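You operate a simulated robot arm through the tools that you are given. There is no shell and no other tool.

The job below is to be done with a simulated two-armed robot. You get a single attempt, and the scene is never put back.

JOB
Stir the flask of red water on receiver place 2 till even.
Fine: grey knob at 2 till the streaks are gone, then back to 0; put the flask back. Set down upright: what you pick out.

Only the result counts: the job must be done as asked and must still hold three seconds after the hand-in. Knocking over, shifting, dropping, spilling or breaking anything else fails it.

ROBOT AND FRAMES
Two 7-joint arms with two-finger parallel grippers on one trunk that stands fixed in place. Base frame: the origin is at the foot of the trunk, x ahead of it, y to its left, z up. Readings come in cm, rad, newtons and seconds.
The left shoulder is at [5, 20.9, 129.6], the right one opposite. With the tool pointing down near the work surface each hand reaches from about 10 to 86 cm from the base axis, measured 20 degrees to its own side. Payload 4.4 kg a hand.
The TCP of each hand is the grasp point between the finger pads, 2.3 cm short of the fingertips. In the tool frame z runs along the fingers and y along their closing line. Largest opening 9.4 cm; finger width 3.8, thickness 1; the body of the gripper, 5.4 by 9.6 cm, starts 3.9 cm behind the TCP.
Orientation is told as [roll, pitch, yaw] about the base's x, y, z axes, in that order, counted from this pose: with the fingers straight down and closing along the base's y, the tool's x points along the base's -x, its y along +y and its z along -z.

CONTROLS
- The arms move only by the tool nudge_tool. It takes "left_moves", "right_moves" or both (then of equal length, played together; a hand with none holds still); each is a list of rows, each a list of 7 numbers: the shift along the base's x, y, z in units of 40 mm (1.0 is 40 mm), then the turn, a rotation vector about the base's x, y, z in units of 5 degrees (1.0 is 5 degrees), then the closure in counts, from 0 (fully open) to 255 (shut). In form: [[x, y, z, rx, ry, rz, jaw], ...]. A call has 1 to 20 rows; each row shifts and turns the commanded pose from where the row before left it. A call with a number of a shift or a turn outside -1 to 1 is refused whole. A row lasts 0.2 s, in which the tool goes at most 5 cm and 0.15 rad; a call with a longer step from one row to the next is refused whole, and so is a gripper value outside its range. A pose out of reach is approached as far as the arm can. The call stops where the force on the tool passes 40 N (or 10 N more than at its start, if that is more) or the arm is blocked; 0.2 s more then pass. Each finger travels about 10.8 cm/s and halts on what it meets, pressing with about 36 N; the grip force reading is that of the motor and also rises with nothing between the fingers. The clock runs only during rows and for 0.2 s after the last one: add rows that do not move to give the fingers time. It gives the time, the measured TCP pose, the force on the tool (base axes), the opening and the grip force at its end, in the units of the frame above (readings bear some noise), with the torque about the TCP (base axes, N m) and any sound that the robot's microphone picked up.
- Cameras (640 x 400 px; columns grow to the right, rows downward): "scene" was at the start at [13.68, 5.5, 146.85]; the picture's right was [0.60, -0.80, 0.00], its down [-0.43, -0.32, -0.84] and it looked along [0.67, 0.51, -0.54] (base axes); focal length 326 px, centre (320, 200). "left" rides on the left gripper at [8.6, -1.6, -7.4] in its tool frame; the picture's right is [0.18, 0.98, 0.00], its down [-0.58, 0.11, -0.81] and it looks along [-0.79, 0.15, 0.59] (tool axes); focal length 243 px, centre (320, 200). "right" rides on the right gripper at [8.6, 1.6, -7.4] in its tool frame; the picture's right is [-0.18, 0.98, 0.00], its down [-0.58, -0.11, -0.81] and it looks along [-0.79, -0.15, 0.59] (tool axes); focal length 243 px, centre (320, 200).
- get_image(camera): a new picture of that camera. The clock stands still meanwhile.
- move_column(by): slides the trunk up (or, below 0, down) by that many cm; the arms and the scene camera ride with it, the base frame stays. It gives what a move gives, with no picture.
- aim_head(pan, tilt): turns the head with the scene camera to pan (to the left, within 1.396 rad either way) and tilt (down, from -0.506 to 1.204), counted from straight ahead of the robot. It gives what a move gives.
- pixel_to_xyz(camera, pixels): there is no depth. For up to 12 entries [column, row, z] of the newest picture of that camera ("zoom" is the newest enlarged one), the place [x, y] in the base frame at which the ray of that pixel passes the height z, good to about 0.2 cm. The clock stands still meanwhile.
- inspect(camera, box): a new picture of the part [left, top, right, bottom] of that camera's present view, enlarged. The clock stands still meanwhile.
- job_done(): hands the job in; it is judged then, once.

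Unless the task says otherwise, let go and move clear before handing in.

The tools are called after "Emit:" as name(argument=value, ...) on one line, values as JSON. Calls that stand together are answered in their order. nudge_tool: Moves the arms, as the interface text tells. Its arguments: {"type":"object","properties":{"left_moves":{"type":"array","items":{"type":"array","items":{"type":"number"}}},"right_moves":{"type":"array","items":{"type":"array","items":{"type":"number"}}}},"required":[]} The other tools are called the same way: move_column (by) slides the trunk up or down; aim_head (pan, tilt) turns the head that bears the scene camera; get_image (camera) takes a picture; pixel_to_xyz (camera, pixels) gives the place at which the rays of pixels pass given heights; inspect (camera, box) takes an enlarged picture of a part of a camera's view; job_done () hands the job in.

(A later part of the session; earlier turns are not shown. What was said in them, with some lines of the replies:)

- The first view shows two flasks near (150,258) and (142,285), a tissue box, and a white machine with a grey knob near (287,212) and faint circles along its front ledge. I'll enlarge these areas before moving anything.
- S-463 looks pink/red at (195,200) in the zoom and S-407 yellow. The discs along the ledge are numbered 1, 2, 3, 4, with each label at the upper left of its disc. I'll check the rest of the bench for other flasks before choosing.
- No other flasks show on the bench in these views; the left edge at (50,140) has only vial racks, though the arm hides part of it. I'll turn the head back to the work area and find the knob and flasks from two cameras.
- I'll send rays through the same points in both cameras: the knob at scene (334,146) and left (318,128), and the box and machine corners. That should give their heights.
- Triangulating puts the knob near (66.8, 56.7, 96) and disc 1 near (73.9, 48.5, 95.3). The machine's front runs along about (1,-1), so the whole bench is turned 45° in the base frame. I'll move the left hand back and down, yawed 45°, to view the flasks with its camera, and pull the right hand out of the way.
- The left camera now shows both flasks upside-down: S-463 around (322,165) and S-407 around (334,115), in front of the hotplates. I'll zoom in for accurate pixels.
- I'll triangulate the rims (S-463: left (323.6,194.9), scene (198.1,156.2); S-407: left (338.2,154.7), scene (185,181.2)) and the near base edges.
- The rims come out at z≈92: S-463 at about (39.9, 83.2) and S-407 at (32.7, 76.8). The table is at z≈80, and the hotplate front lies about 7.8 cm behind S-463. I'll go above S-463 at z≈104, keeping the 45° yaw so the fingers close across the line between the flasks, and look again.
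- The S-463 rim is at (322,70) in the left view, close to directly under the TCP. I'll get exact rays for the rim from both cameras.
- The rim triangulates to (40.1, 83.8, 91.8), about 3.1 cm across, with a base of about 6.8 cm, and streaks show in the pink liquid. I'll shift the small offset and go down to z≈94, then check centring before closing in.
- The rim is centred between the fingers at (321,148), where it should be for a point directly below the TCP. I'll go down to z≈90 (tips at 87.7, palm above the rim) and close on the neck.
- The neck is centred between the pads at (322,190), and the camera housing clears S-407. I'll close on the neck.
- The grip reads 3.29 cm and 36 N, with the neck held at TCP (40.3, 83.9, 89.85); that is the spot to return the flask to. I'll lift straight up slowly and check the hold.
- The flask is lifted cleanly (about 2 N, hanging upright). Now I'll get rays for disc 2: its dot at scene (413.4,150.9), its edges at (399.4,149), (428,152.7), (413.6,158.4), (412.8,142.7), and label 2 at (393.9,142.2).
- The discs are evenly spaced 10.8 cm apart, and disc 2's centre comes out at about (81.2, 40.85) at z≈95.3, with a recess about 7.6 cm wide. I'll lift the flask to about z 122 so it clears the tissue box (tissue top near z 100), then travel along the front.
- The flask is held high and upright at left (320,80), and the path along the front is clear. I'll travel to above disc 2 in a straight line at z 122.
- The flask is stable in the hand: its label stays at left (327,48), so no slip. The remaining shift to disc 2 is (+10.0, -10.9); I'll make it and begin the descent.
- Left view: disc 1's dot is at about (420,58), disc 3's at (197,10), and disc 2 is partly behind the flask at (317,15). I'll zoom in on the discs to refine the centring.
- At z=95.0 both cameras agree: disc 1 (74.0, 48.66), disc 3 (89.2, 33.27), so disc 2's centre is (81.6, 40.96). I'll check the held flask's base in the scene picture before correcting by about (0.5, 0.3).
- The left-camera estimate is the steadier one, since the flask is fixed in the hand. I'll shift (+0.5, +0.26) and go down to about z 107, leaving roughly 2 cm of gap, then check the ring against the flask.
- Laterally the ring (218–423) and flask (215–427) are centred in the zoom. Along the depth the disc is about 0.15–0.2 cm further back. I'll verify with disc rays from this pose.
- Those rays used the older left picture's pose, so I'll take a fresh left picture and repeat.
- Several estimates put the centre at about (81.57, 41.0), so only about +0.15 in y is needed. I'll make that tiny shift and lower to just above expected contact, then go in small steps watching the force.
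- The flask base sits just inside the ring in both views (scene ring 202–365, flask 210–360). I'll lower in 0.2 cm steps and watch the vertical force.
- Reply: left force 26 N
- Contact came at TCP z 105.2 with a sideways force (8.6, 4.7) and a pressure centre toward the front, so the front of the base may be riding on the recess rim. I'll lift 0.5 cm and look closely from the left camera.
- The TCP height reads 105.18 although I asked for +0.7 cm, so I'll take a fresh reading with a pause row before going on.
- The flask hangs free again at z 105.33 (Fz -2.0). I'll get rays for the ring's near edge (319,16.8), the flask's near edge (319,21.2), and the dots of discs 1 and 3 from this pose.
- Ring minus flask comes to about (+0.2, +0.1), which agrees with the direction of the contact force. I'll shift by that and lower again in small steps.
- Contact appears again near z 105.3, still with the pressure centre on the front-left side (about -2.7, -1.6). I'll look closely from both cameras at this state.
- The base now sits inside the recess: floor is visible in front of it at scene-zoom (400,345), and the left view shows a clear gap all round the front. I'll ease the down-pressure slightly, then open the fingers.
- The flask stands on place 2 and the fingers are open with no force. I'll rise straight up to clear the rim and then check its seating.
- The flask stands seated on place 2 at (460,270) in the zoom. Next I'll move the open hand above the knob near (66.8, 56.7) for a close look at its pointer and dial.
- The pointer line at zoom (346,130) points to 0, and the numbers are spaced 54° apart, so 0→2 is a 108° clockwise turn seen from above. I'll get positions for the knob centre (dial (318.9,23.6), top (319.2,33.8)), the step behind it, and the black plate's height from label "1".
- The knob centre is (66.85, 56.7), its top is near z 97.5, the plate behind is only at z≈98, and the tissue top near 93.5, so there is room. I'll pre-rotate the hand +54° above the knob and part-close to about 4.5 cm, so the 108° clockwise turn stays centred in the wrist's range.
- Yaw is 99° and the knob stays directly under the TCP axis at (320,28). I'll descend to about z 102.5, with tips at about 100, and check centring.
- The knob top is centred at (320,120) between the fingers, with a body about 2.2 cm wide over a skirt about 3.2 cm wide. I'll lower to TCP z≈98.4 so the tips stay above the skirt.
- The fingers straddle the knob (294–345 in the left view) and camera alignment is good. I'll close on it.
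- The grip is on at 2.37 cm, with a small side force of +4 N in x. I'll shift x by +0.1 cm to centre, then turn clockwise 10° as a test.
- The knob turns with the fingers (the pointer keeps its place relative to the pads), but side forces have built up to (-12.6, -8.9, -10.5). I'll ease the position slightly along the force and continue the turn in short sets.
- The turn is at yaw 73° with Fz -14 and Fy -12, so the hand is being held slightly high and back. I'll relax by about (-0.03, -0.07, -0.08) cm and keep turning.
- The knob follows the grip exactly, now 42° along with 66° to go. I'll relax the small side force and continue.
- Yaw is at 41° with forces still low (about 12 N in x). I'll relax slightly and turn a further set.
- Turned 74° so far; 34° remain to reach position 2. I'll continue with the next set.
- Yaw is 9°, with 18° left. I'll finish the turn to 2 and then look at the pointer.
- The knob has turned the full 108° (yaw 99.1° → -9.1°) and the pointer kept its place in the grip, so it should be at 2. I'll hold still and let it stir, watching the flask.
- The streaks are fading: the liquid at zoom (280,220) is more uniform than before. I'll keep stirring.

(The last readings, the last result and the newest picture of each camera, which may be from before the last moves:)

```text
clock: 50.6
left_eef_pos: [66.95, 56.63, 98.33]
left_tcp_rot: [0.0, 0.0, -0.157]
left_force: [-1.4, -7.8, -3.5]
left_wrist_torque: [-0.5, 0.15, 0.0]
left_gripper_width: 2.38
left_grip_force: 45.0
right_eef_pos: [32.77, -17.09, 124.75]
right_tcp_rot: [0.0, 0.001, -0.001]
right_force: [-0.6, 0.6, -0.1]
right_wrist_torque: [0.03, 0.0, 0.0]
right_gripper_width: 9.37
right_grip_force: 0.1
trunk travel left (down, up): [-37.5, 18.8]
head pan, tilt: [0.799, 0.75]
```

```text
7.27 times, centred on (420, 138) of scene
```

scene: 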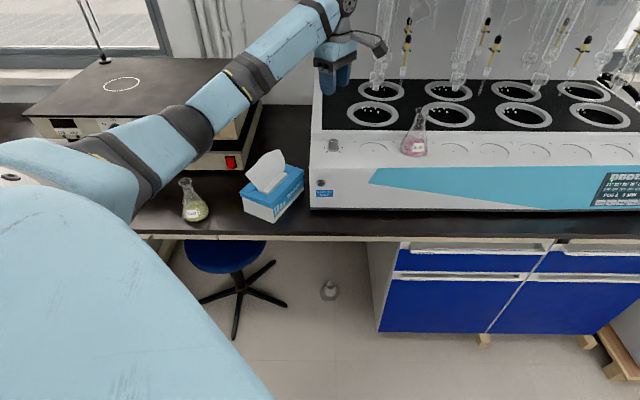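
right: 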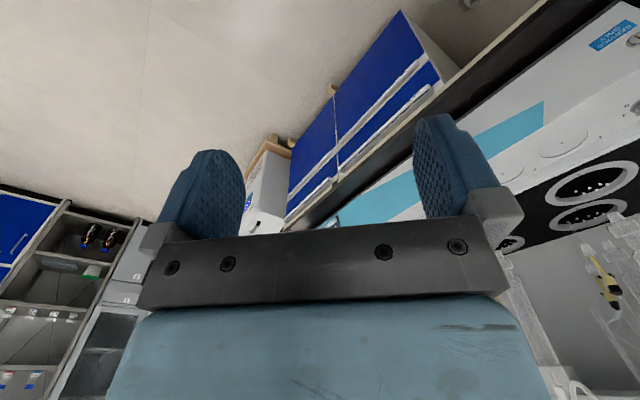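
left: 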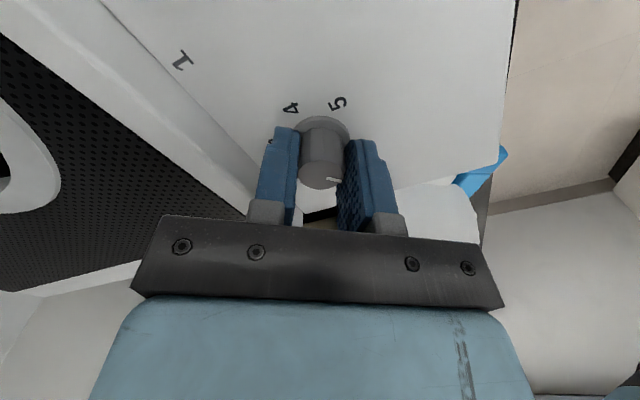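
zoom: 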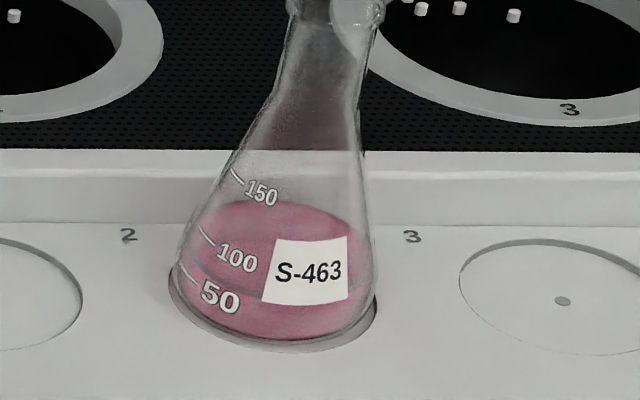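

Almost even now; faint texture may remain around (230,300). I'll stir several more seconds and compare at high zoom.

Emit:
nudge_tool(left_moves=[[0, 0, 0, 0, 0, 0, 225], [0, 0, 0, 0, 0, 0, 225], [0, 0, 0, 0, 0, 0, 225], [0, 0, 0, 0, 0, 0, 225], [0, 0, 0, 0, 0, 0, 225], [0, 0, 0, 0, 0, 0, 225], [0, 0, 0, 0, 0, 0, 225], [0, 0, 0, 0, 0, 0, 225], [0, 0, 0, 0, 0, 0, 225], [0, 0, 0, 0, 0, 0, 225], [0, 0, 0, 0, 0, 0, 225], [0, 0, 0, 0, 0, 0, 225], [0, 0, 0, 0, 0, 0, 225], [0, 0, 0, 0, 0, 0, 225], [0, 0, 0, 0, 0, 0, 225], [0, 0, 0, 0, 0, 0, 225], [0, 0, 0, 0, 0, 0, 225], [0, 0, 0, 0, 0, 0, 225], [0, 0, 0, 0, 0, 0, 225], [0, 0, 0, 0, 0, 0, 225]])

Emit:
inspect(camera="scene", box=[400, 130, 430, 160])

```text
clock: 54.8
left_eef_pos: [66.88, 56.65, 98.29]
left_tcp_rot: [0.0, 0.0, -0.157]
left_force: [-2.4, -9.5, -3.8]
left_wrist_torque: [-0.52, 0.1, 0.03]
left_gripper_width: 2.38
left_grip_force: 44.6
right_eef_pos: [32.7, -17.18, 124.75]
right_tcp_rot: [0.0, 0.0, -0.001]
right_force: [0.1, -0.8, 0.0]
right_wrist_torque: [-0.01, 0.0, -0.02]
right_gripper_width: 9.42
right_grip_force: 0.0
trunk travel left (down, up): [-37.5, 18.8]
head pan, tilt: [0.799, 0.75]
```

```text
13.33 times, centred on (415, 145) of scene
```

zoom: 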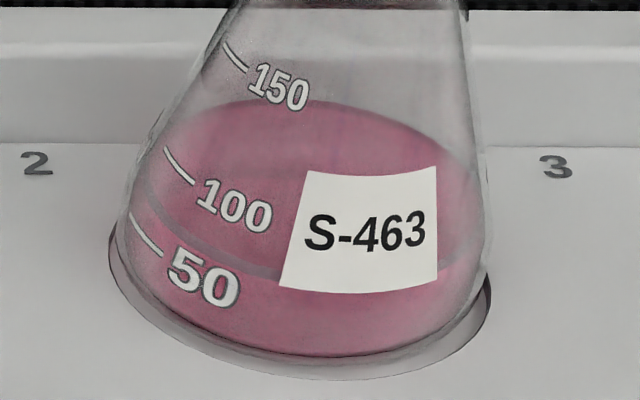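

The liquid looks even with no streaks left. I'll give it one more full wait to be sure, then compare.

Emit:
nudge_tool(left_moves=[[0, -0.01, 0, 0, 0, 0, 225], [0, 0, 0, 0, 0, 0, 225], [0, 0, 0, 0, 0, 0, 225], [0, 0, 0, 0, 0, 0, 225], [0, 0, 0, 0, 0, 0, 225], [0, 0, 0, 0, 0, 0, 225], [0, 0, 0, 0, 0, 0, 225], [0, 0, 0, 0, 0, 0, 225], [0, 0, 0, 0, 0, 0, 225], [0, 0, 0, 0, 0, 0, 225], [0, 0, 0, 0, 0, 0, 225], [0, 0, 0, 0, 0, 0, 225], [0, 0, 0, 0, 0, 0, 225], [0, 0, 0, 0, 0, 0, 225], [0, 0, 0, 0, 0, 0, 225], [0, 0, 0, 0, 0, 0, 225], [0, 0, 0, 0, 0, 0, 225], [0, 0, 0, 0, 0, 0, 225], [0, 0, 0, 0, 0, 0, 225], [0, 0, 0, 0, 0, 0, 225]])

Emit:
inspect(camera="scene", box=[400, 130, 430, 160])

```text
clock: 59.0
left_eef_pos: [66.99, 56.51, 98.31]
left_tcp_rot: [-0.001, 0.001, -0.157]
left_force: [2.8, -3.9, -0.2]
left_wrist_torque: [-0.45, 0.08, 0.01]
left_gripper_width: 2.38
left_grip_force: 45.0
right_eef_pos: [32.8, -17.13, 124.94]
right_tcp_rot: [0.001, -0.001, 0.0]
right_force: [-0.1, 0.0, 0.9]
right_wrist_torque: [0.02, 0.01, 0.0]
right_gripper_width: 9.4
right_grip_force: 0.1
trunk travel left (down, up): [-37.5, 18.8]
head pan, tilt: [0.799, 0.75]
```

```text
13.33 times, centred on (415, 145) of scene
```

zoom: 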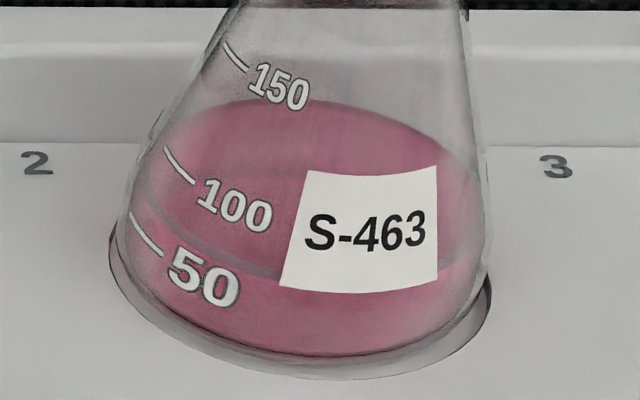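

The picture is unchanged from 4 s ago, so the liquid is even. Now I'll turn the knob back counter-clockwise to 0 in the same short sets.

Emit:
nudge_tool(left_moves=[[0, 0, 0, 0, 0, 0.8, 225], [0, 0, 0, 0, 0, 0.8, 225], [0, 0, 0, 0, 0, 0.8, 225], [0, 0, 0, 0, 0, 0.8, 225], [0, 0, 0, 0, 0, 0.4, 225], [0, 0, 0, 0, 0, 0, 225]])

Emit:
nudge_tool(left_moves=[[0, 0, 0, 0, 0, 0.8, 225], [0, 0, 0, 0, 0, 0.8, 225], [0, 0, 0, 0, 0, 0.8, 225], [0, 0, 0, 0, 0, 0.8, 225], [0, 0, 0, 0, 0, 0, 225]])

```text
clock: 60.4
left_eef_pos: [66.81, 56.61, 98.33]
left_tcp_rot: [0.001, -0.001, 0.159]
left_force: [-2.4, -4.2, -1.6]
left_wrist_torque: [-0.38, -0.46, 0.03]
left_gripper_width: 2.36
left_grip_force: 45.2
right_eef_pos: [32.67, -17.1, 124.86]
right_tcp_rot: [-0.001, -0.001, 0.0]
right_force: [1.2, -1.1, -0.2]
right_wrist_torque: [0.01, -0.01, -0.01]
right_gripper_width: 9.39
right_grip_force: 0.1
trunk travel left (down, up): [-37.5, 18.8]
head pan, tilt: [0.799, 0.75]
```

```text
clock: 61.6
left_eef_pos: [66.79, 56.64, 98.42]
left_tcp_rot: [-0.002, 0.002, 0.438]
left_force: [-0.7, 0.8, -1.1]
left_wrist_torque: [-0.4, 0.12, -0.01]
left_gripper_width: 2.36
left_grip_force: 44.9
right_eef_pos: [32.71, -17.07, 124.77]
right_tcp_rot: [0.0, 0.001, 0.0]
right_force: [0.3, 0.2, -0.6]
right_wrist_torque: [0.02, 0.04, 0.02]
right_gripper_width: 9.38
right_grip_force: 0.0
trunk travel left (down, up): [-37.5, 18.8]
head pan, tilt: [0.799, 0.75]
```

Forces are small and yaw is back at 25°. 74° remain to 99.1°; I'll continue counter-clockwise.

Emit:
nudge_tool(left_moves=[[0, 0, 0, 0, 0, 0.8, 225], [0, 0, 0, 0, 0, 0.8, 225], [0, 0, 0, 0, 0, 0.8, 225], [0, 0, 0, 0, 0, 0.8, 225], [0, 0, 0, 0, 0, 0, 225]])

Emit:
nudge_tool(left_moves=[[0, 0, 0, 0, 0, 0.8, 225], [0, 0, 0, 0, 0, 0.8, 225], [0, 0, 0, 0, 0, 0.8, 225], [0, 0, 0, 0, 0, 0.8, 225], [0, 0, 0, 0, 0, 0, 225]])

```text
clock: 62.8
left_eef_pos: [66.75, 56.66, 98.31]
left_tcp_rot: [0.0, 0.0, 0.717]
left_force: [3.4, 6.4, -2.4]
left_wrist_torque: [0.05, -0.52, -0.01]
left_gripper_width: 2.38
left_grip_force: 44.9
right_eef_pos: [32.83, -16.94, 124.84]
right_tcp_rot: [0.0, -0.001, -0.001]
right_force: [0.4, 0.2, 0.2]
right_wrist_torque: [0.02, -0.02, 0.01]
right_gripper_width: 9.42
right_grip_force: 0.1
trunk travel left (down, up): [-37.5, 18.8]
head pan, tilt: [0.799, 0.75]
```

```text
clock: 64.0
left_eef_pos: [66.84, 56.55, 98.36]
left_tcp_rot: [0.0, 0.001, 0.999]
left_force: [0.5, 19.2, 5.4]
left_wrist_torque: [0.03, 0.79, 0.01]
left_gripper_width: 2.37
left_grip_force: 44.8
right_eef_pos: [32.73, -16.91, 124.88]
right_tcp_rot: [-0.001, 0.001, 0.001]
right_force: [0.2, 0.1, 0.4]
right_wrist_torque: [-0.02, 0.0, -0.04]
right_gripper_width: 9.42
right_grip_force: 0.0
trunk travel left (down, up): [-37.5, 18.8]
head pan, tilt: [0.799, 0.75]
```

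Fy has risen to 19 N, so I'll relax the hand by about +0.08 cm in y and slightly up, and then turn on. 41.8° remain.

Emit:
nudge_tool(left_moves=[[0, 0.022, 0.006, 0, 0, 0, 225], [0, 0, 0, 0, 0, 0.8, 225], [0, 0, 0, 0, 0, 0.8, 225], [0, 0, 0, 0, 0, 0.8, 225], [0, 0, 0, 0, 0, 0.8, 225], [0, 0, 0, 0, 0, 0, 225]])

```text
clock: 65.4
left_eef_pos: [66.72, 56.63, 98.34]
left_tcp_rot: [-0.001, 0.003, 1.274]
left_force: [-7.9, 12.9, -0.3]
left_wrist_torque: [1.08, 0.25, -0.03]
left_gripper_width: 2.35
left_grip_force: 45.1
right_eef_pos: [32.65, -16.99, 125.0]
right_tcp_rot: [-0.003, -0.002, 0.0]
right_force: [0.0, 0.3, 0.4]
right_wrist_torque: [0.02, 0.03, 0.01]
right_gripper_width: 9.42
right_grip_force: 0.1
trunk travel left (down, up): [-37.5, 18.8]
head pan, tilt: [0.799, 0.75]
```

Yaw is 73°, with 26° remaining and forces moderate at (-7.9, 12.9). I'll relax a little and continue.

Emit:
nudge_tool(left_moves=[[-0.01, 0.016, 0, 0, 0, 0, 225], [0, 0, 0, 0, 0, 0.8, 225], [0, 0, 0, 0, 0, 0.8, 225], [0, 0, 0, 0, 0, 0.8, 225], [0, 0, 0, 0, 0, 0.8, 225], [0, 0, 0, 0, 0, 0, 225]])

Emit:
inspect(camera="left", box=[250, 90, 390, 200])

```text
clock: 66.8
left_eef_pos: [66.8, 56.71, 98.37]
left_tcp_rot: [-0.001, 0.002, 1.554]
left_force: [-13.4, 1.7, -4.6]
left_wrist_torque: [-0.23, -0.29, -0.01]
left_gripper_width: 2.42
left_grip_force: 45.5
right_eef_pos: [32.76, -16.94, 124.69]
right_tcp_rot: [0.0, -0.002, 0.0]
right_force: [0.2, -0.2, -0.5]
right_wrist_torque: [0.01, 0.02, 0.01]
right_gripper_width: 9.4
right_grip_force: 0.1
trunk travel left (down, up): [-37.5, 18.8]
head pan, tilt: [0.799, 0.75]
```

```text
3.64 times, centred on (320, 145) of left
```

zoom: 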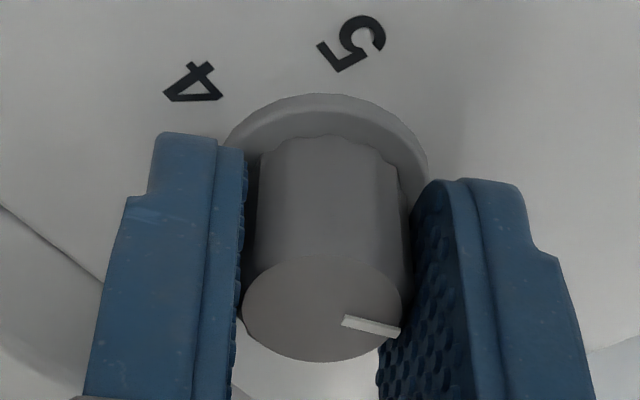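

At yaw 89° the view matches the outbound picture at the same yaw exactly, so the grip has not slipped. The last 10° bring it back to 0.

Emit:
nudge_tool(left_moves=[[-0.014, 0, -0.004, 0, 0, 0, 225], [0, 0, 0, 0, 0, 0.7, 225], [0, 0, 0, 0, 0, 0.7, 225], [0, 0, 0, 0, 0, 0.6, 225], [0, 0, 0, 0, 0, 0, 225]])

Emit:
inspect(camera="left", box=[250, 90, 390, 200])

```text
clock: 68.0
left_eef_pos: [66.63, 56.69, 98.25]
left_tcp_rot: [0.002, 0.0, 1.73]
left_force: [-9.2, -3.6, -8.5]
left_wrist_torque: [-0.27, -0.5, 0.01]
left_gripper_width: 2.38
left_grip_force: 45.2
right_eef_pos: [32.71, -17.02, 124.9]
right_tcp_rot: [0.001, -0.001, 0.002]
right_force: [0.3, -0.4, 1.3]
right_wrist_torque: [-0.01, 0.02, 0.01]
right_gripper_width: 9.41
right_grip_force: 0.0
trunk travel left (down, up): [-37.5, 18.8]
head pan, tilt: [0.799, 0.75]
```

```text
3.64 times, centred on (320, 145) of left
```

zoom: 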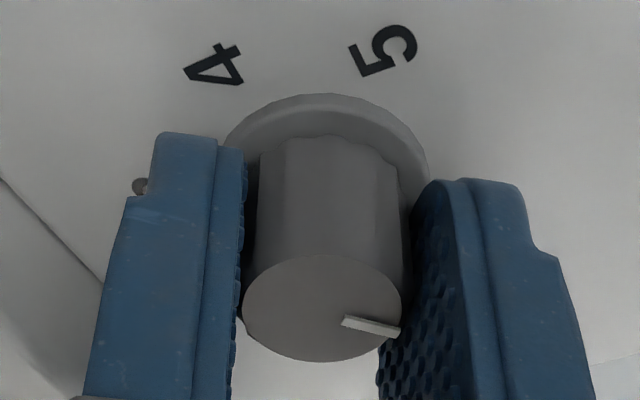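

Yaw is back at 99.1°, where the turn began. I'll release the knob, rise, and verify the pointer against 0.

Emit:
nudge_tool(left_moves=[[0, 0, 0, 0, 0, 0, 180], [0, 0, 0, 0, 0, 0, 133], [0, 0, 0, 0, 0, 0, 133], [0, 0, 0.25, 0, 0, 0, 133], [0, 0, 0.4, 0, 0, 0, 133], [0, 0, 0.4, 0, 0, 0, 133], [0, 0, 0, 0, 0, 0, 133]])

Emit:
inspect(camera="left", box=[250, 60, 390, 150])

Emit:
inspect(camera="scene", box=[300, 110, 380, 170])

```text
clock: 69.6
left_eef_pos: [66.74, 56.77, 102.46]
left_tcp_rot: [-0.001, 0.0, 1.73]
left_force: [0.5, -0.5, -0.8]
left_wrist_torque: [-0.04, 0.0, 0.01]
left_gripper_width: 4.5
left_grip_force: 0.2
right_eef_pos: [32.72, -17.06, 124.83]
right_tcp_rot: [-0.001, -0.001, 0.0]
right_force: [-0.7, -1.0, -0.6]
right_wrist_torque: [-0.01, 0.01, -0.01]
right_gripper_width: 9.42
right_grip_force: 0.0
trunk travel left (down, up): [-37.5, 18.8]
head pan, tilt: [0.799, 0.75]
```

```text
4.44 times, centred on (320, 105) of left
```

zoom: 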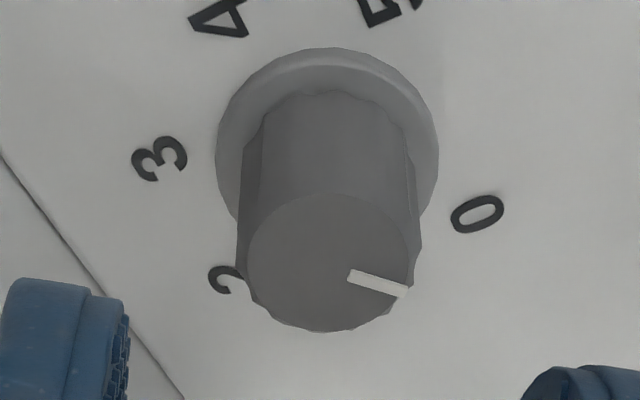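

```text
6.67 times, centred on (340, 140) of scene
```

zoom: 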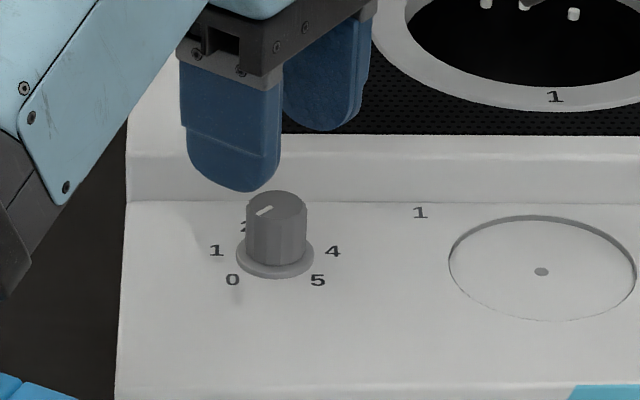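

The pointer's line has the same slope and place relative to "0" as before the turn ((342,281)-(400,297) then, (350,275)-(408,291) with a shifted centre now), so the knob is at 0. I'll rise to z≈120 and rotate back to 45° yaw, opening the fingers.

Emit:
nudge_tool(left_moves=[[0, 0, 0.73, 0, 0, 0, 133], [0, 0, 0.73, 0, 0, 0, 133], [0, 0, 0.73, 0, 0, -0.982, 133], [0, 0, 0.73, 0, 0, -0.982, 60], [0, 0, 0.73, 0, 0, -0.982, 0], [0, 0, 0.73, 0, 0, -0.982, 0], [0, 0, 0, 0, 0, -0.982, 0], [0, 0, 0, 0, 0, -0.982, 0], [0, 0, 0, 0, 0, -0.982, 0], [0, 0, 0, 0, 0, -0.982, 0], [0, 0, 0, 0, 0, -0.982, 0], [0, 0, 0, 0, 0, -0.982, 0], [0, 0, 0, 0, 0, -0.982, 0], [0, 0, 0, 0, 0, 0, 0]])

Emit:
inspect(camera="scene", box=[300, 100, 460, 200])

Emit:
inspect(camera="left", box=[240, 0, 400, 80])

```text
clock: 72.6
left_eef_pos: [66.79, 56.76, 120.2]
left_tcp_rot: [0.001, 0.0, 0.786]
left_force: [0.4, -0.5, -0.7]
left_wrist_torque: [0.02, 0.02, 0.0]
left_gripper_width: 9.39
left_grip_force: 0.0
right_eef_pos: [32.65, -17.11, 124.8]
right_tcp_rot: [-0.001, 0.0, 0.0]
right_force: [0.0, -0.7, -0.1]
right_wrist_torque: [0.01, 0.01, -0.01]
right_gripper_width: 9.41
right_grip_force: 0.1
trunk travel left (down, up): [-37.5, 18.8]
head pan, tilt: [0.799, 0.75]
```

```text
4.00 times, centred on (380, 150) of scene
```

zoom: 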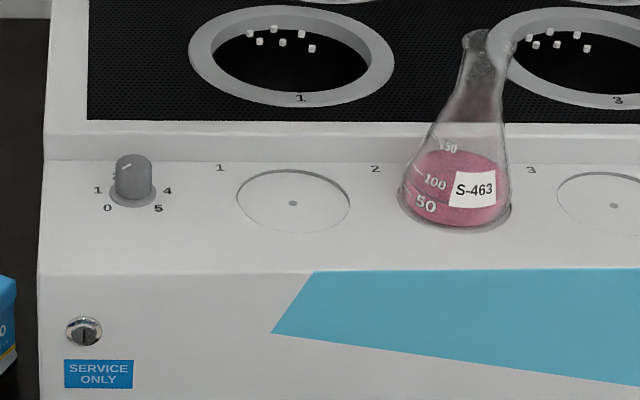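

```text
4.00 times, centred on (320, 40) of left
```

zoom: 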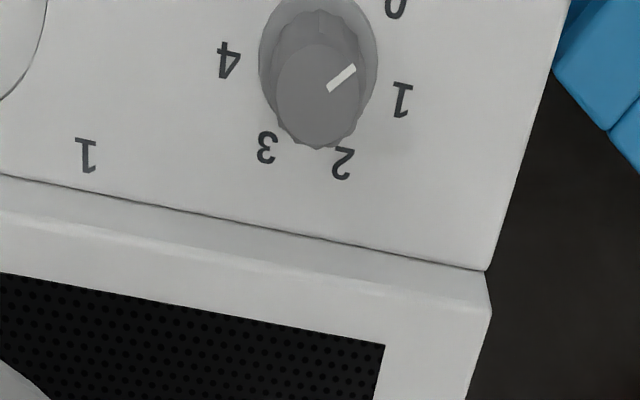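

The flask stands even-coloured on place 2 and the knob points to 0 as at the start. I'll go back above the flask at (81.8, 41.0).

Emit:
nudge_tool(left_moves=[[0.624, -0.657, 0, 0, 0, 0, 0], [0.624, -0.657, 0, 0, 0, 0, 0], [0.624, -0.657, 0, 0, 0, 0, 0], [0.624, -0.657, 0, 0, 0, 0, 0], [0.624, -0.657, 0, 0, 0, 0, 0], [0.624, -0.657, 0, 0, 0, 0, 0], [0, 0, -0.6, 0, 0, 0, 0], [0, 0, -0.6, 0, 0, 0, 0], [0, 0, 0, 0, 0, 0, 0]])

Emit:
get_image(camera="left")

Emit:
inspect(camera="left", box=[250, 50, 390, 140])

```text
clock: 74.6
left_eef_pos: [81.77, 41.0, 115.28]
left_tcp_rot: [0.0, -0.002, 0.785]
left_force: [0.2, -0.7, 0.5]
left_wrist_torque: [-0.02, -0.03, -0.01]
left_gripper_width: 9.42
left_grip_force: 0.1
right_eef_pos: [32.63, -17.01, 124.75]
right_tcp_rot: [0.001, 0.0, 0.001]
right_force: [0.1, 0.4, 0.0]
right_wrist_torque: [0.01, -0.01, 0.01]
right_gripper_width: 9.4
right_grip_force: 0.0
trunk travel left (down, up): [-37.5, 18.8]
head pan, tilt: [0.799, 0.75]
```

```text
taken
```

left: 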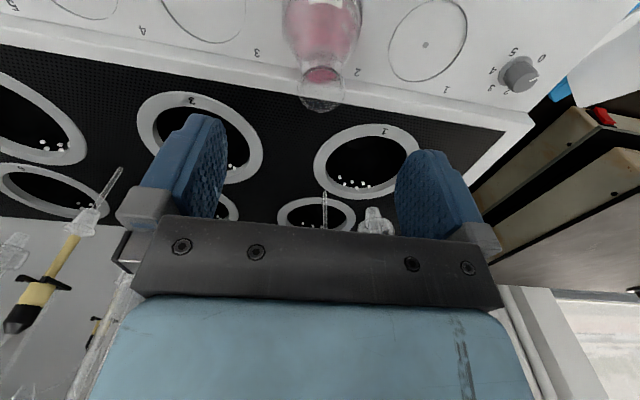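

```text
4.44 times, centred on (320, 95) of left
```

zoom: 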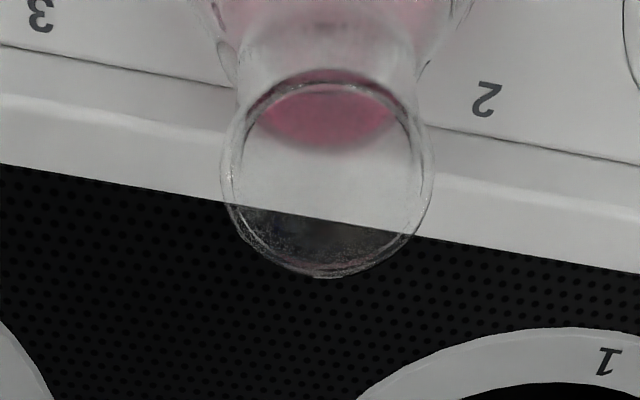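

The rim centre is at (321.4, 89), exactly where it should be for a point right under the TCP. I'll descend to the same grip height (z≈105.25) and check.

Emit:
nudge_tool(left_moves=[[0, 0, -0.8, 0, 0, 0, 0], [0, 0, -0.8, 0, 0, 0, 0], [0, 0, -0.6, 0, 0, 0, 0], [0, 0, -0.3, 0, 0, 0, 0], [0, 0, 0, 0, 0, 0, 0]])

Emit:
get_image(camera="left")

```text
clock: 75.8
left_eef_pos: [81.78, 40.99, 105.24]
left_tcp_rot: [0.001, 0.001, 0.786]
left_force: [-0.8, -0.4, 0.7]
left_wrist_torque: [0.03, 0.0, 0.03]
left_gripper_width: 9.38
left_grip_force: 0.0
right_eef_pos: [32.72, -17.14, 124.81]
right_tcp_rot: [-0.001, -0.001, 0.001]
right_force: [-0.5, -0.2, 0.4]
right_wrist_torque: [-0.04, 0.02, -0.01]
right_gripper_width: 9.41
right_grip_force: 0.1
trunk travel left (down, up): [-37.5, 18.8]
head pan, tilt: [0.799, 0.75]
```

```text
taken
```

left: 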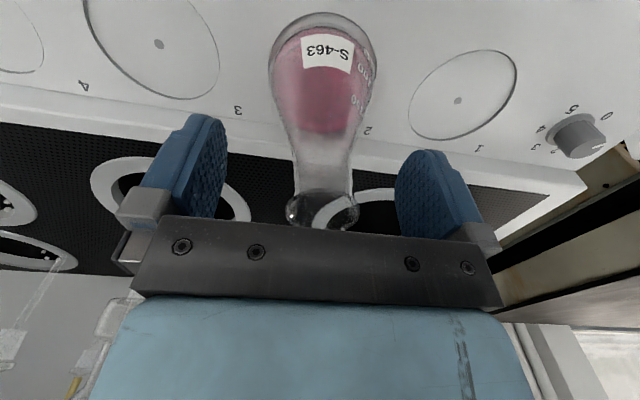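

The neck is centred between the pads at (322,190), same as the first grasp. I'll close and lift slowly.

Emit:
nudge_tool(left_moves=[[0, 0, 0, 0, 0, 0, 120], [0, 0, 0, 0, 0, 0, 160], [0, 0, 0, 0, 0, 0, 220], [0, 0, 0, 0, 0, 0, 220], [0, 0, 0.1, 0, 0, 0, 220], [0, 0, 0.2, 0, 0, 0, 220], [0, 0, 0.3, 0, 0, 0, 220], [0, 0, 0, 0, 0, 0, 220]])

Emit:
get_image(camera="left")

Emit:
inspect(camera="scene", box=[380, 60, 480, 170])

```text
clock: 77.6
left_eef_pos: [81.82, 41.03, 107.62]
left_tcp_rot: [0.0, 0.001, 0.785]
left_force: [0.6, -0.1, -2.2]
left_wrist_torque: [-0.01, 0.0, 0.0]
left_gripper_width: 3.11
left_grip_force: 36.2
right_eef_pos: [32.78, -17.04, 124.8]
right_tcp_rot: [0.0, 0.0, -0.001]
right_force: [0.1, 0.9, 0.5]
right_wrist_torque: [-0.01, -0.02, -0.01]
right_gripper_width: 9.41
right_grip_force: 0.1
trunk travel left (down, up): [-37.5, 18.8]
head pan, tilt: [0.799, 0.75]
```

```text
taken
```

left: 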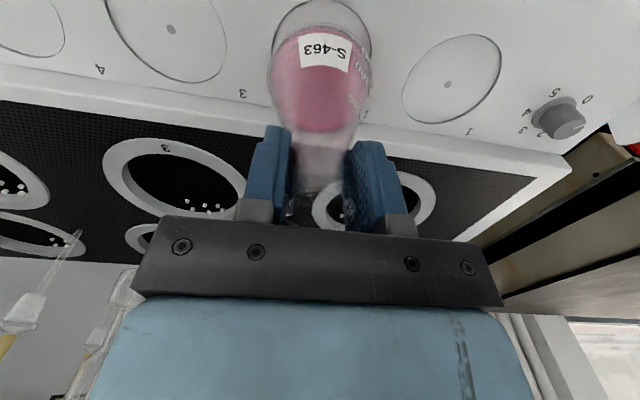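

```text
3.64 times, centred on (430, 115) of scene
```

zoom: 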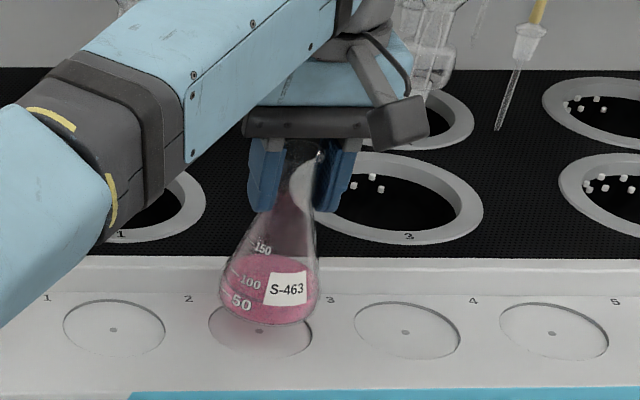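

The flask hangs at 2.2 N, upright, clear of the recess. I'll lift to z 122 first.

Emit:
nudge_tool(left_moves=[[0, 0, 0.5, 0, 0, 0, 220], [0, 0, 0.8, 0, 0, 0, 220], [0, 0, 0.8, 0, 0, 0, 220], [0, 0, 0.8, 0, 0, 0, 220], [0, 0, 0.7, 0, 0, 0, 220], [0, 0, 0, 0, 0, 0, 220]])

Emit:
nudge_tool(left_moves=[[-0.3, 0.31, 0, 0, 0, 0, 220], [-0.57, 0.59, 0, 0, 0, 0, 220], [-0.57, 0.59, 0, 0, 0, 0, 220], [-0.57, 0.59, 0, 0, 0, 0, 220], [-0.57, 0.59, 0, 0, 0, 0, 220], [-0.57, 0.59, 0, 0, 0, 0, 220], [-0.57, 0.59, 0, 0, 0, 0, 220], [-0.57, 0.59, 0, 0, 0, 0, 220], [-0.57, 0.59, 0, 0, 0, 0, 220], [-0.57, 0.59, 0, 0, 0, 0, 220], [-0.57, 0.59, 0, 0, 0, 0, 220], [-0.57, 0.59, 0, 0, 0, 0, 220], [-0.57, 0.59, 0, 0, 0, 0, 220], [-0.57, 0.59, 0, 0, 0, 0, 220], [-0.57, 0.59, 0, 0, 0, 0, 220], [-0.57, 0.59, 0, 0, 0, 0, 220], [-0.57, 0.59, 0, 0, 0, 0, 220], [-0.57, 0.59, 0, 0, 0, 0, 220], [-0.35, 0.38, 0, 0, 0, 0, 220], [0, 0, 0, 0, 0, 0, 220]])

Emit:
get_image(camera="scene")

Emit:
get_image(camera="left")

```text
clock: 79.0
left_eef_pos: [82.0, 41.07, 121.84]
left_tcp_rot: [0.0, 0.001, 0.789]
left_force: [-0.5, -0.1, -1.5]
left_wrist_torque: [0.01, 0.01, 0.04]
left_gripper_width: 3.1
left_grip_force: 35.7
right_eef_pos: [32.79, -17.06, 124.8]
right_tcp_rot: [0.001, 0.0, 0.001]
right_force: [0.1, -0.5, 0.5]
right_wrist_torque: [0.01, 0.02, -0.01]
right_gripper_width: 9.4
right_grip_force: 0.2
trunk travel left (down, up): [-37.5, 18.8]
head pan, tilt: [0.799, 0.75]
```

```text
clock: 83.2
left_eef_pos: [40.34, 83.84, 122.15]
left_tcp_rot: [0.001, 0.001, 0.786]
left_force: [-0.5, -0.2, -1.3]
left_wrist_torque: [-0.02, 0.03, 0.0]
left_gripper_width: 3.02
left_grip_force: 36.2
right_eef_pos: [32.77, -16.99, 124.87]
right_tcp_rot: [0.0, 0.0, 0.002]
right_force: [0.0, 0.0, 0.0]
right_wrist_torque: [0.01, 0.02, 0.0]
right_gripper_width: 9.4
right_grip_force: 0.0
trunk travel left (down, up): [-37.5, 18.8]
head pan, tilt: [0.799, 0.75]
```

```text
taken
```

scene: 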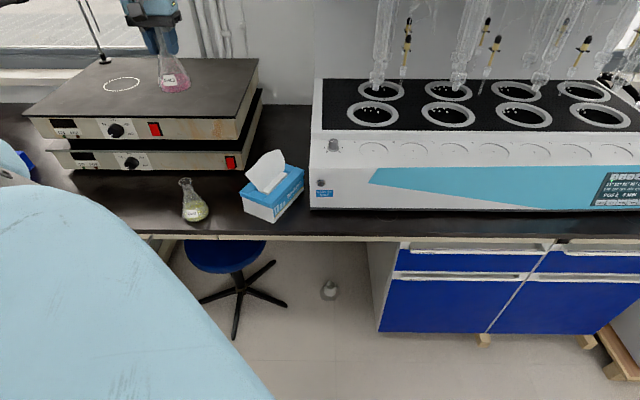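

```text
taken
```

left: 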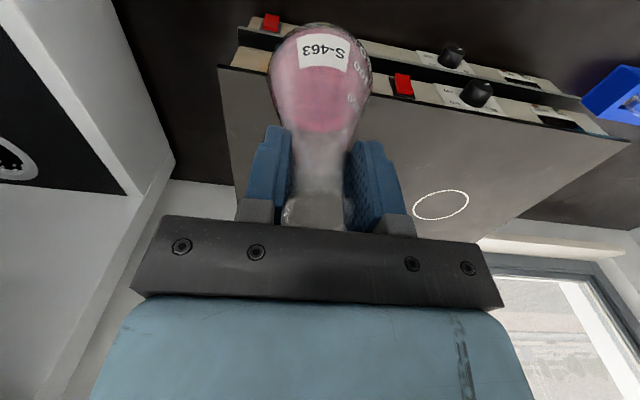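

The flask is back over its starting spot at (40.34, 83.84), matching the original grasp position. I'll lower to z≈91.5 and check against S-407 before the last centimetres.

Emit:
nudge_tool(left_moves=[[0, 0, -0.5, 0, 0, 0, 220], [0, 0, -0.85, 0, 0, 0, 220], [0, 0, -0.85, 0, 0, 0, 220], [0, 0, -0.85, 0, 0, 0, 220], [0, 0, -0.85, 0, 0, 0, 220], [0, 0, -0.85, 0, 0, 0, 220], [0, 0, -0.85, 0, 0, 0, 220], [0, 0, -0.85, 0, 0, 0, 220], [0, 0, -0.7, 0, 0, 0, 220], [0, 0, -0.5, 0, 0, 0, 220], [0, 0, 0, 0, 0, 0, 220]])

Emit:
inspect(camera="scene", box=[150, 100, 250, 220])

Emit:
get_image(camera="left")

```text
clock: 85.6
left_eef_pos: [40.34, 83.75, 91.38]
left_tcp_rot: [0.0, 0.001, 0.787]
left_force: [0.2, -0.2, -1.3]
left_wrist_torque: [-0.02, -0.01, 0.01]
left_gripper_width: 3.0
left_grip_force: 36.5
right_eef_pos: [32.73, -17.03, 124.82]
right_tcp_rot: [-0.001, 0.0, 0.001]
right_force: [-0.7, 0.9, -0.1]
right_wrist_torque: [0.0, -0.01, 0.01]
right_gripper_width: 9.41
right_grip_force: 0.0
trunk travel left (down, up): [-37.5, 18.8]
head pan, tilt: [0.799, 0.75]
```

```text
3.33 times, centred on (200, 160) of scene
```

zoom: 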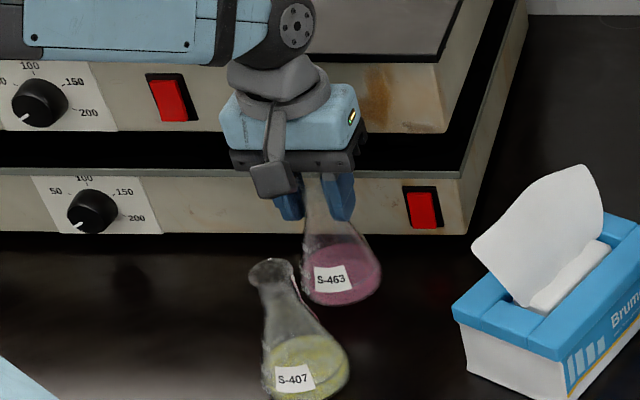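

```text
taken
```

left: 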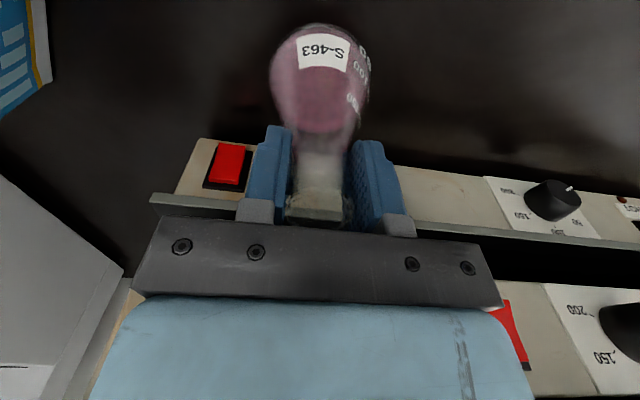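

Everything lines up over the original spot with S-407 untouched. I'll lower the last 1.4 cm gently.

Emit:
nudge_tool(left_moves=[[0, 0, -0.15, 0, 0, 0, 220], [0, 0, -0.1, 0, 0, 0, 220], [0, 0, -0.05, 0, 0, 0, 220], [0, 0, 0, 0, 0, 0, 220]])

Emit:
nudge_tool(left_moves=[[0, 0, -0.05, 0, 0, 0, 220], [0, 0, 0, 0, 0, 0, 220]])

```text
clock: 86.6
left_eef_pos: [40.36, 83.86, 90.21]
left_tcp_rot: [-0.001, 0.0, 0.786]
left_force: [0.7, -0.5, -1.7]
left_wrist_torque: [0.0, 0.03, -0.01]
left_gripper_width: 2.98
left_grip_force: 36.1
right_eef_pos: [32.75, -16.92, 124.8]
right_tcp_rot: [0.0, 0.001, 0.0]
right_force: [0.1, 0.7, 0.3]
right_wrist_torque: [0.0, 0.04, 0.02]
right_gripper_width: 9.41
right_grip_force: 0.1
trunk travel left (down, up): [-37.5, 18.8]
head pan, tilt: [0.799, 0.75]
```

```text
clock: 87.2
left_eef_pos: [40.31, 83.68, 90.18]
left_tcp_rot: [0.001, -0.003, 0.787]
left_force: [0.7, 0.7, 3.0]
left_wrist_torque: [0.0, -0.1, 0.01]
left_gripper_width: 2.97
left_grip_force: 36.2
right_eef_pos: [32.83, -17.07, 124.9]
right_tcp_rot: [0.0, 0.001, -0.001]
right_force: [0.8, -0.3, -0.4]
right_wrist_torque: [-0.02, 0.0, 0.01]
right_gripper_width: 9.39
right_grip_force: 0.1
trunk travel left (down, up): [-37.5, 18.8]
head pan, tilt: [0.799, 0.75]
```

Contact with the table is felt (Fz from -1.7 to +3.0). I'll press 0.1 cm more to seat it flat, then check.

Emit:
nudge_tool(left_moves=[[0, 0, -0.025, 0, 0, 0, 220], [0, 0, 0, 0, 0, 0, 220]])

Emit:
inspect(camera="scene", box=[150, 100, 250, 220])

```text
clock: 87.8
left_eef_pos: [40.37, 83.89, 90.3]
left_tcp_rot: [0.002, -0.004, 0.787]
left_force: [0.0, 3.0, 10.9]
left_wrist_torque: [0.15, -0.01, 0.0]
left_gripper_width: 2.99
left_grip_force: 35.4
right_eef_pos: [32.65, -17.25, 124.8]
right_tcp_rot: [0.001, -0.002, 0.001]
right_force: [0.7, 0.9, -0.1]
right_wrist_torque: [0.01, 0.03, -0.02]
right_gripper_width: 9.39
right_grip_force: 0.0
trunk travel left (down, up): [-37.5, 18.8]
head pan, tilt: [0.799, 0.75]
```

```text
3.33 times, centred on (200, 160) of scene
```

zoom: 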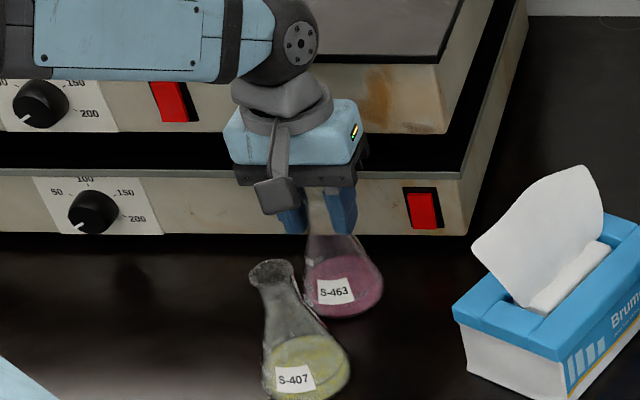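

The flask body spans 303–383 in the zoom versus 302–380 originally, so it is on its spot and upright. I'll ease pressure and release.

Emit:
nudge_tool(left_moves=[[0, 0, 0.02, 0, 0, 0, 220], [0, 0, 0, 0, 0, 0, 220], [0, 0, 0, 0, 0, 0, 160], [0, 0, 0, 0, 0, 0, 130], [0, 0, 0, 0, 0, 0, 60], [0, 0, 0, 0, 0, 0, 0], [0, 0, 0, 0, 0, 0, 0]])

Emit:
inspect(camera="scene", box=[150, 100, 250, 220])

Emit:
get_image(camera="left")

```text
clock: 89.4
left_eef_pos: [40.45, 83.73, 90.16]
left_tcp_rot: [0.001, 0.0, 0.786]
left_force: [-0.8, 0.0, -0.2]
left_wrist_torque: [0.03, 0.0, 0.0]
left_gripper_width: 9.43
left_grip_force: 0.1
right_eef_pos: [32.82, -17.08, 124.85]
right_tcp_rot: [0.001, -0.001, 0.0]
right_force: [-0.6, 0.2, 0.0]
right_wrist_torque: [0.02, 0.0, 0.0]
right_gripper_width: 9.38
right_grip_force: 0.1
trunk travel left (down, up): [-37.5, 18.8]
head pan, tilt: [0.799, 0.75]
```

```text
3.33 times, centred on (200, 160) of scene
```

zoom: 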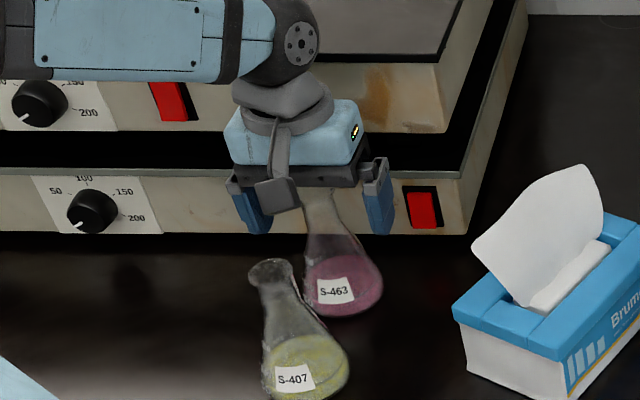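

```text
taken
```

left: 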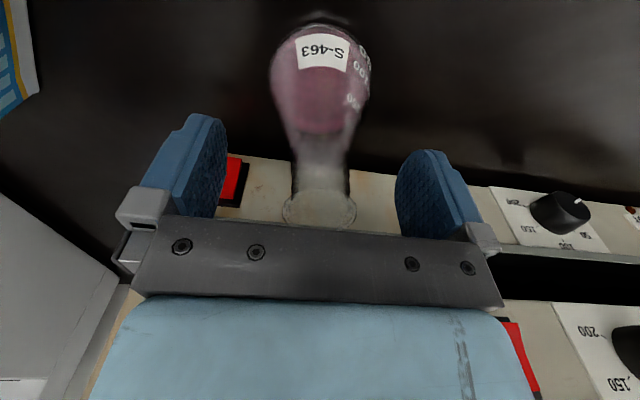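

The flask stands released with its rim at (320,208), against (322,211) before the first grasp. I'll rise straight up and clear away.

Emit:
nudge_tool(left_moves=[[0, 0, 0.3, 0, 0, 0, 0], [0, 0, 0.6, 0, 0, 0, 0], [0, 0, 0.8, 0, 0, 0, 0], [0, 0, 0.9, 0, 0, 0, 0], [0, 0, 0.9, 0, 0, 0, 0], [0, 0, 0.9, 0, 0, 0, 0], [0, 0, 0.9, 0, 0, 0, 0], [0, 0, 0.9, 0, 0, 0, 0], [0, 0, 0, 0, 0, 0, 0]])

Emit:
nudge_tool(left_moves=[[-0.4, -0.7, 0, 0, 0, 0, 0], [-0.4, -0.7, 0, 0, 0, 0, 0], [-0.4, -0.7, 0, 0, 0, 0, 0], [-0.4, -0.7, 0, 0, 0, 0, 0], [-0.4, -0.7, 0, 0, 0, 0, 0], [0, 0, 0, 0, 0, 0, 0]])

Emit:
get_image(camera="scene")

Emit:
inspect(camera="scene", box=[160, 140, 256, 230])

Emit:
inspect(camera="scene", box=[300, 110, 460, 210])

```text
clock: 91.4
left_eef_pos: [40.3, 83.74, 114.99]
left_tcp_rot: [0.002, 0.001, 0.785]
left_force: [-0.3, -0.8, 0.0]
left_wrist_torque: [0.01, -0.01, 0.01]
left_gripper_width: 9.42
left_grip_force: 0.1
right_eef_pos: [32.68, -17.07, 124.84]
right_tcp_rot: [-0.001, -0.001, -0.002]
right_force: [0.0, 0.2, -0.3]
right_wrist_torque: [-0.02, -0.01, 0.02]
right_gripper_width: 9.42
right_grip_force: 0.2
trunk travel left (down, up): [-37.5, 18.8]
head pan, tilt: [0.799, 0.75]
```

```text
clock: 92.8
left_eef_pos: [32.28, 69.88, 114.92]
left_tcp_rot: [0.0, 0.001, 0.787]
left_force: [-0.5, -1.2, 0.2]
left_wrist_torque: [-0.02, -0.03, 0.01]
left_gripper_width: 9.41
left_grip_force: 0.0
right_eef_pos: [32.77, -17.02, 124.84]
right_tcp_rot: [-0.001, 0.0, 0.001]
right_force: [0.3, 0.2, 0.2]
right_wrist_torque: [-0.02, 0.0, 0.04]
right_gripper_width: 9.38
right_grip_force: 0.1
trunk travel left (down, up): [-37.5, 18.8]
head pan, tilt: [0.799, 0.75]
```

```text
taken
```

scene: 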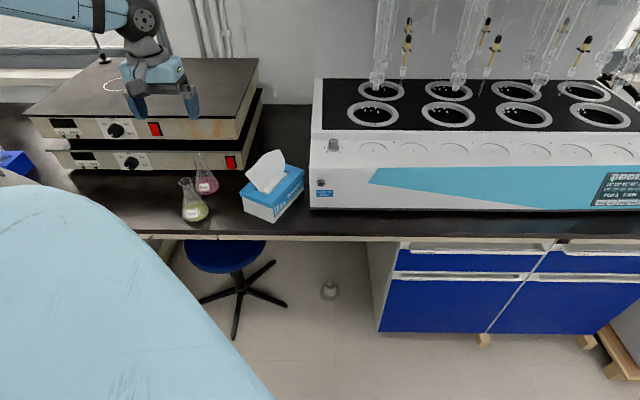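

```text
4.44 times, centred on (208, 185) of scene
```

zoom: 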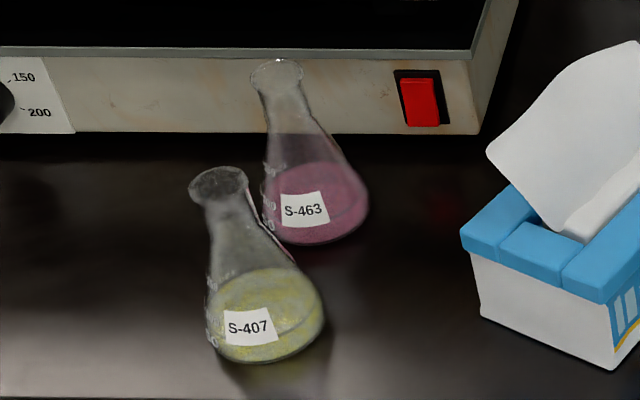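

```text
4.00 times, centred on (380, 160) of scene
```

zoom: 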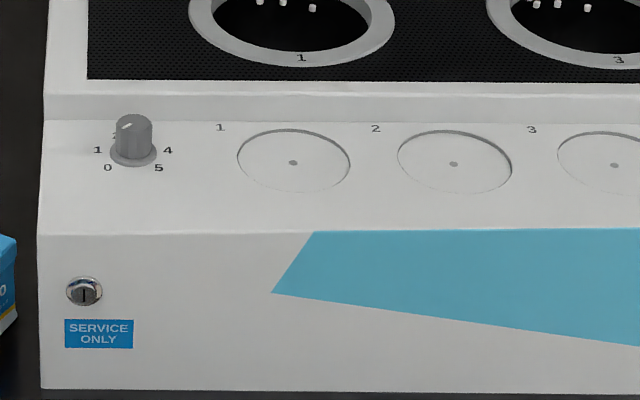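

The knob points to 0 and both flasks, the tissue box and the machine look as at the start; S-463 is evenly pink. I'll take one closer look at the flask to be sure it stands true.

Emit:
inspect(camera="scene", box=[180, 148, 226, 200])

Emit:
get_image(camera="left")

Emit:
pixel_to_xyz(camera="scene", pixels=[[198.2, 156.2, 91.8], [206.9, 195.3, 80.3], [205.8, 195.6, 80.3]])

```text
7.69 times, centred on (203, 174) of scene
```

zoom: 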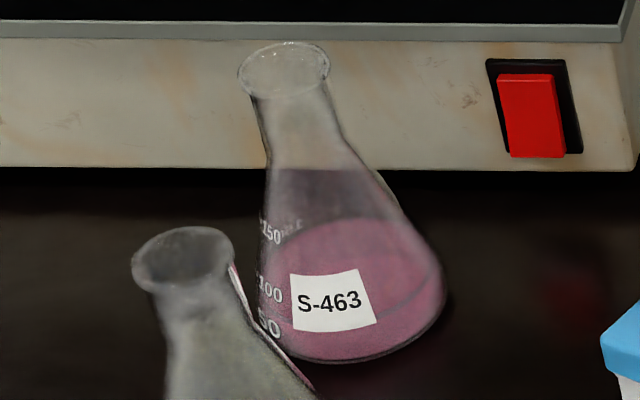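

```text
taken
```

left: 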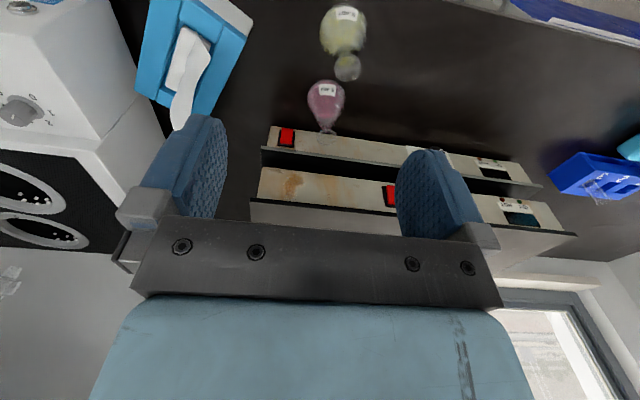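

```text
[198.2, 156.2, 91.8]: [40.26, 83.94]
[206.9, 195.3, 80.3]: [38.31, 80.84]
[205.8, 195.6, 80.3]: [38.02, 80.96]
```

S-463 stands upright and evenly pink within about 0.3 cm of its starting place: rim at (40.26, 83.94) now, about (40.1, 83.8) before. The knob is back at 0, place 2 is empty, nothing else has moved and the hand is clear, so I'm handing in.

Emit:
job_done()

```text
The job is handed in.
```

I stirred flask S-463 (the red one) on receiver place 2 with the grey knob at 2 until no streaks showed. The knob is back at 0 and the flask stands upright about 0.3 cm from where it started. The job is handed in; no verdict has come back.

- **Stirring:** it ran for about 14 s with the knob at 2. Two close-up pictures 4 s apart showed the same even colour before I turned it back.
- **Knob at 2:** I set this by turning it 108° clockwise from 0, since the fingers hid the number. The grip did not slip. Back at 0, the pointer looked the same as at the start.
- **Everything else:** the yellow flask S-407, the tissue box and the machine looked unmoved in the last pictures, and place 2 is empty. Both hands are open and clear.
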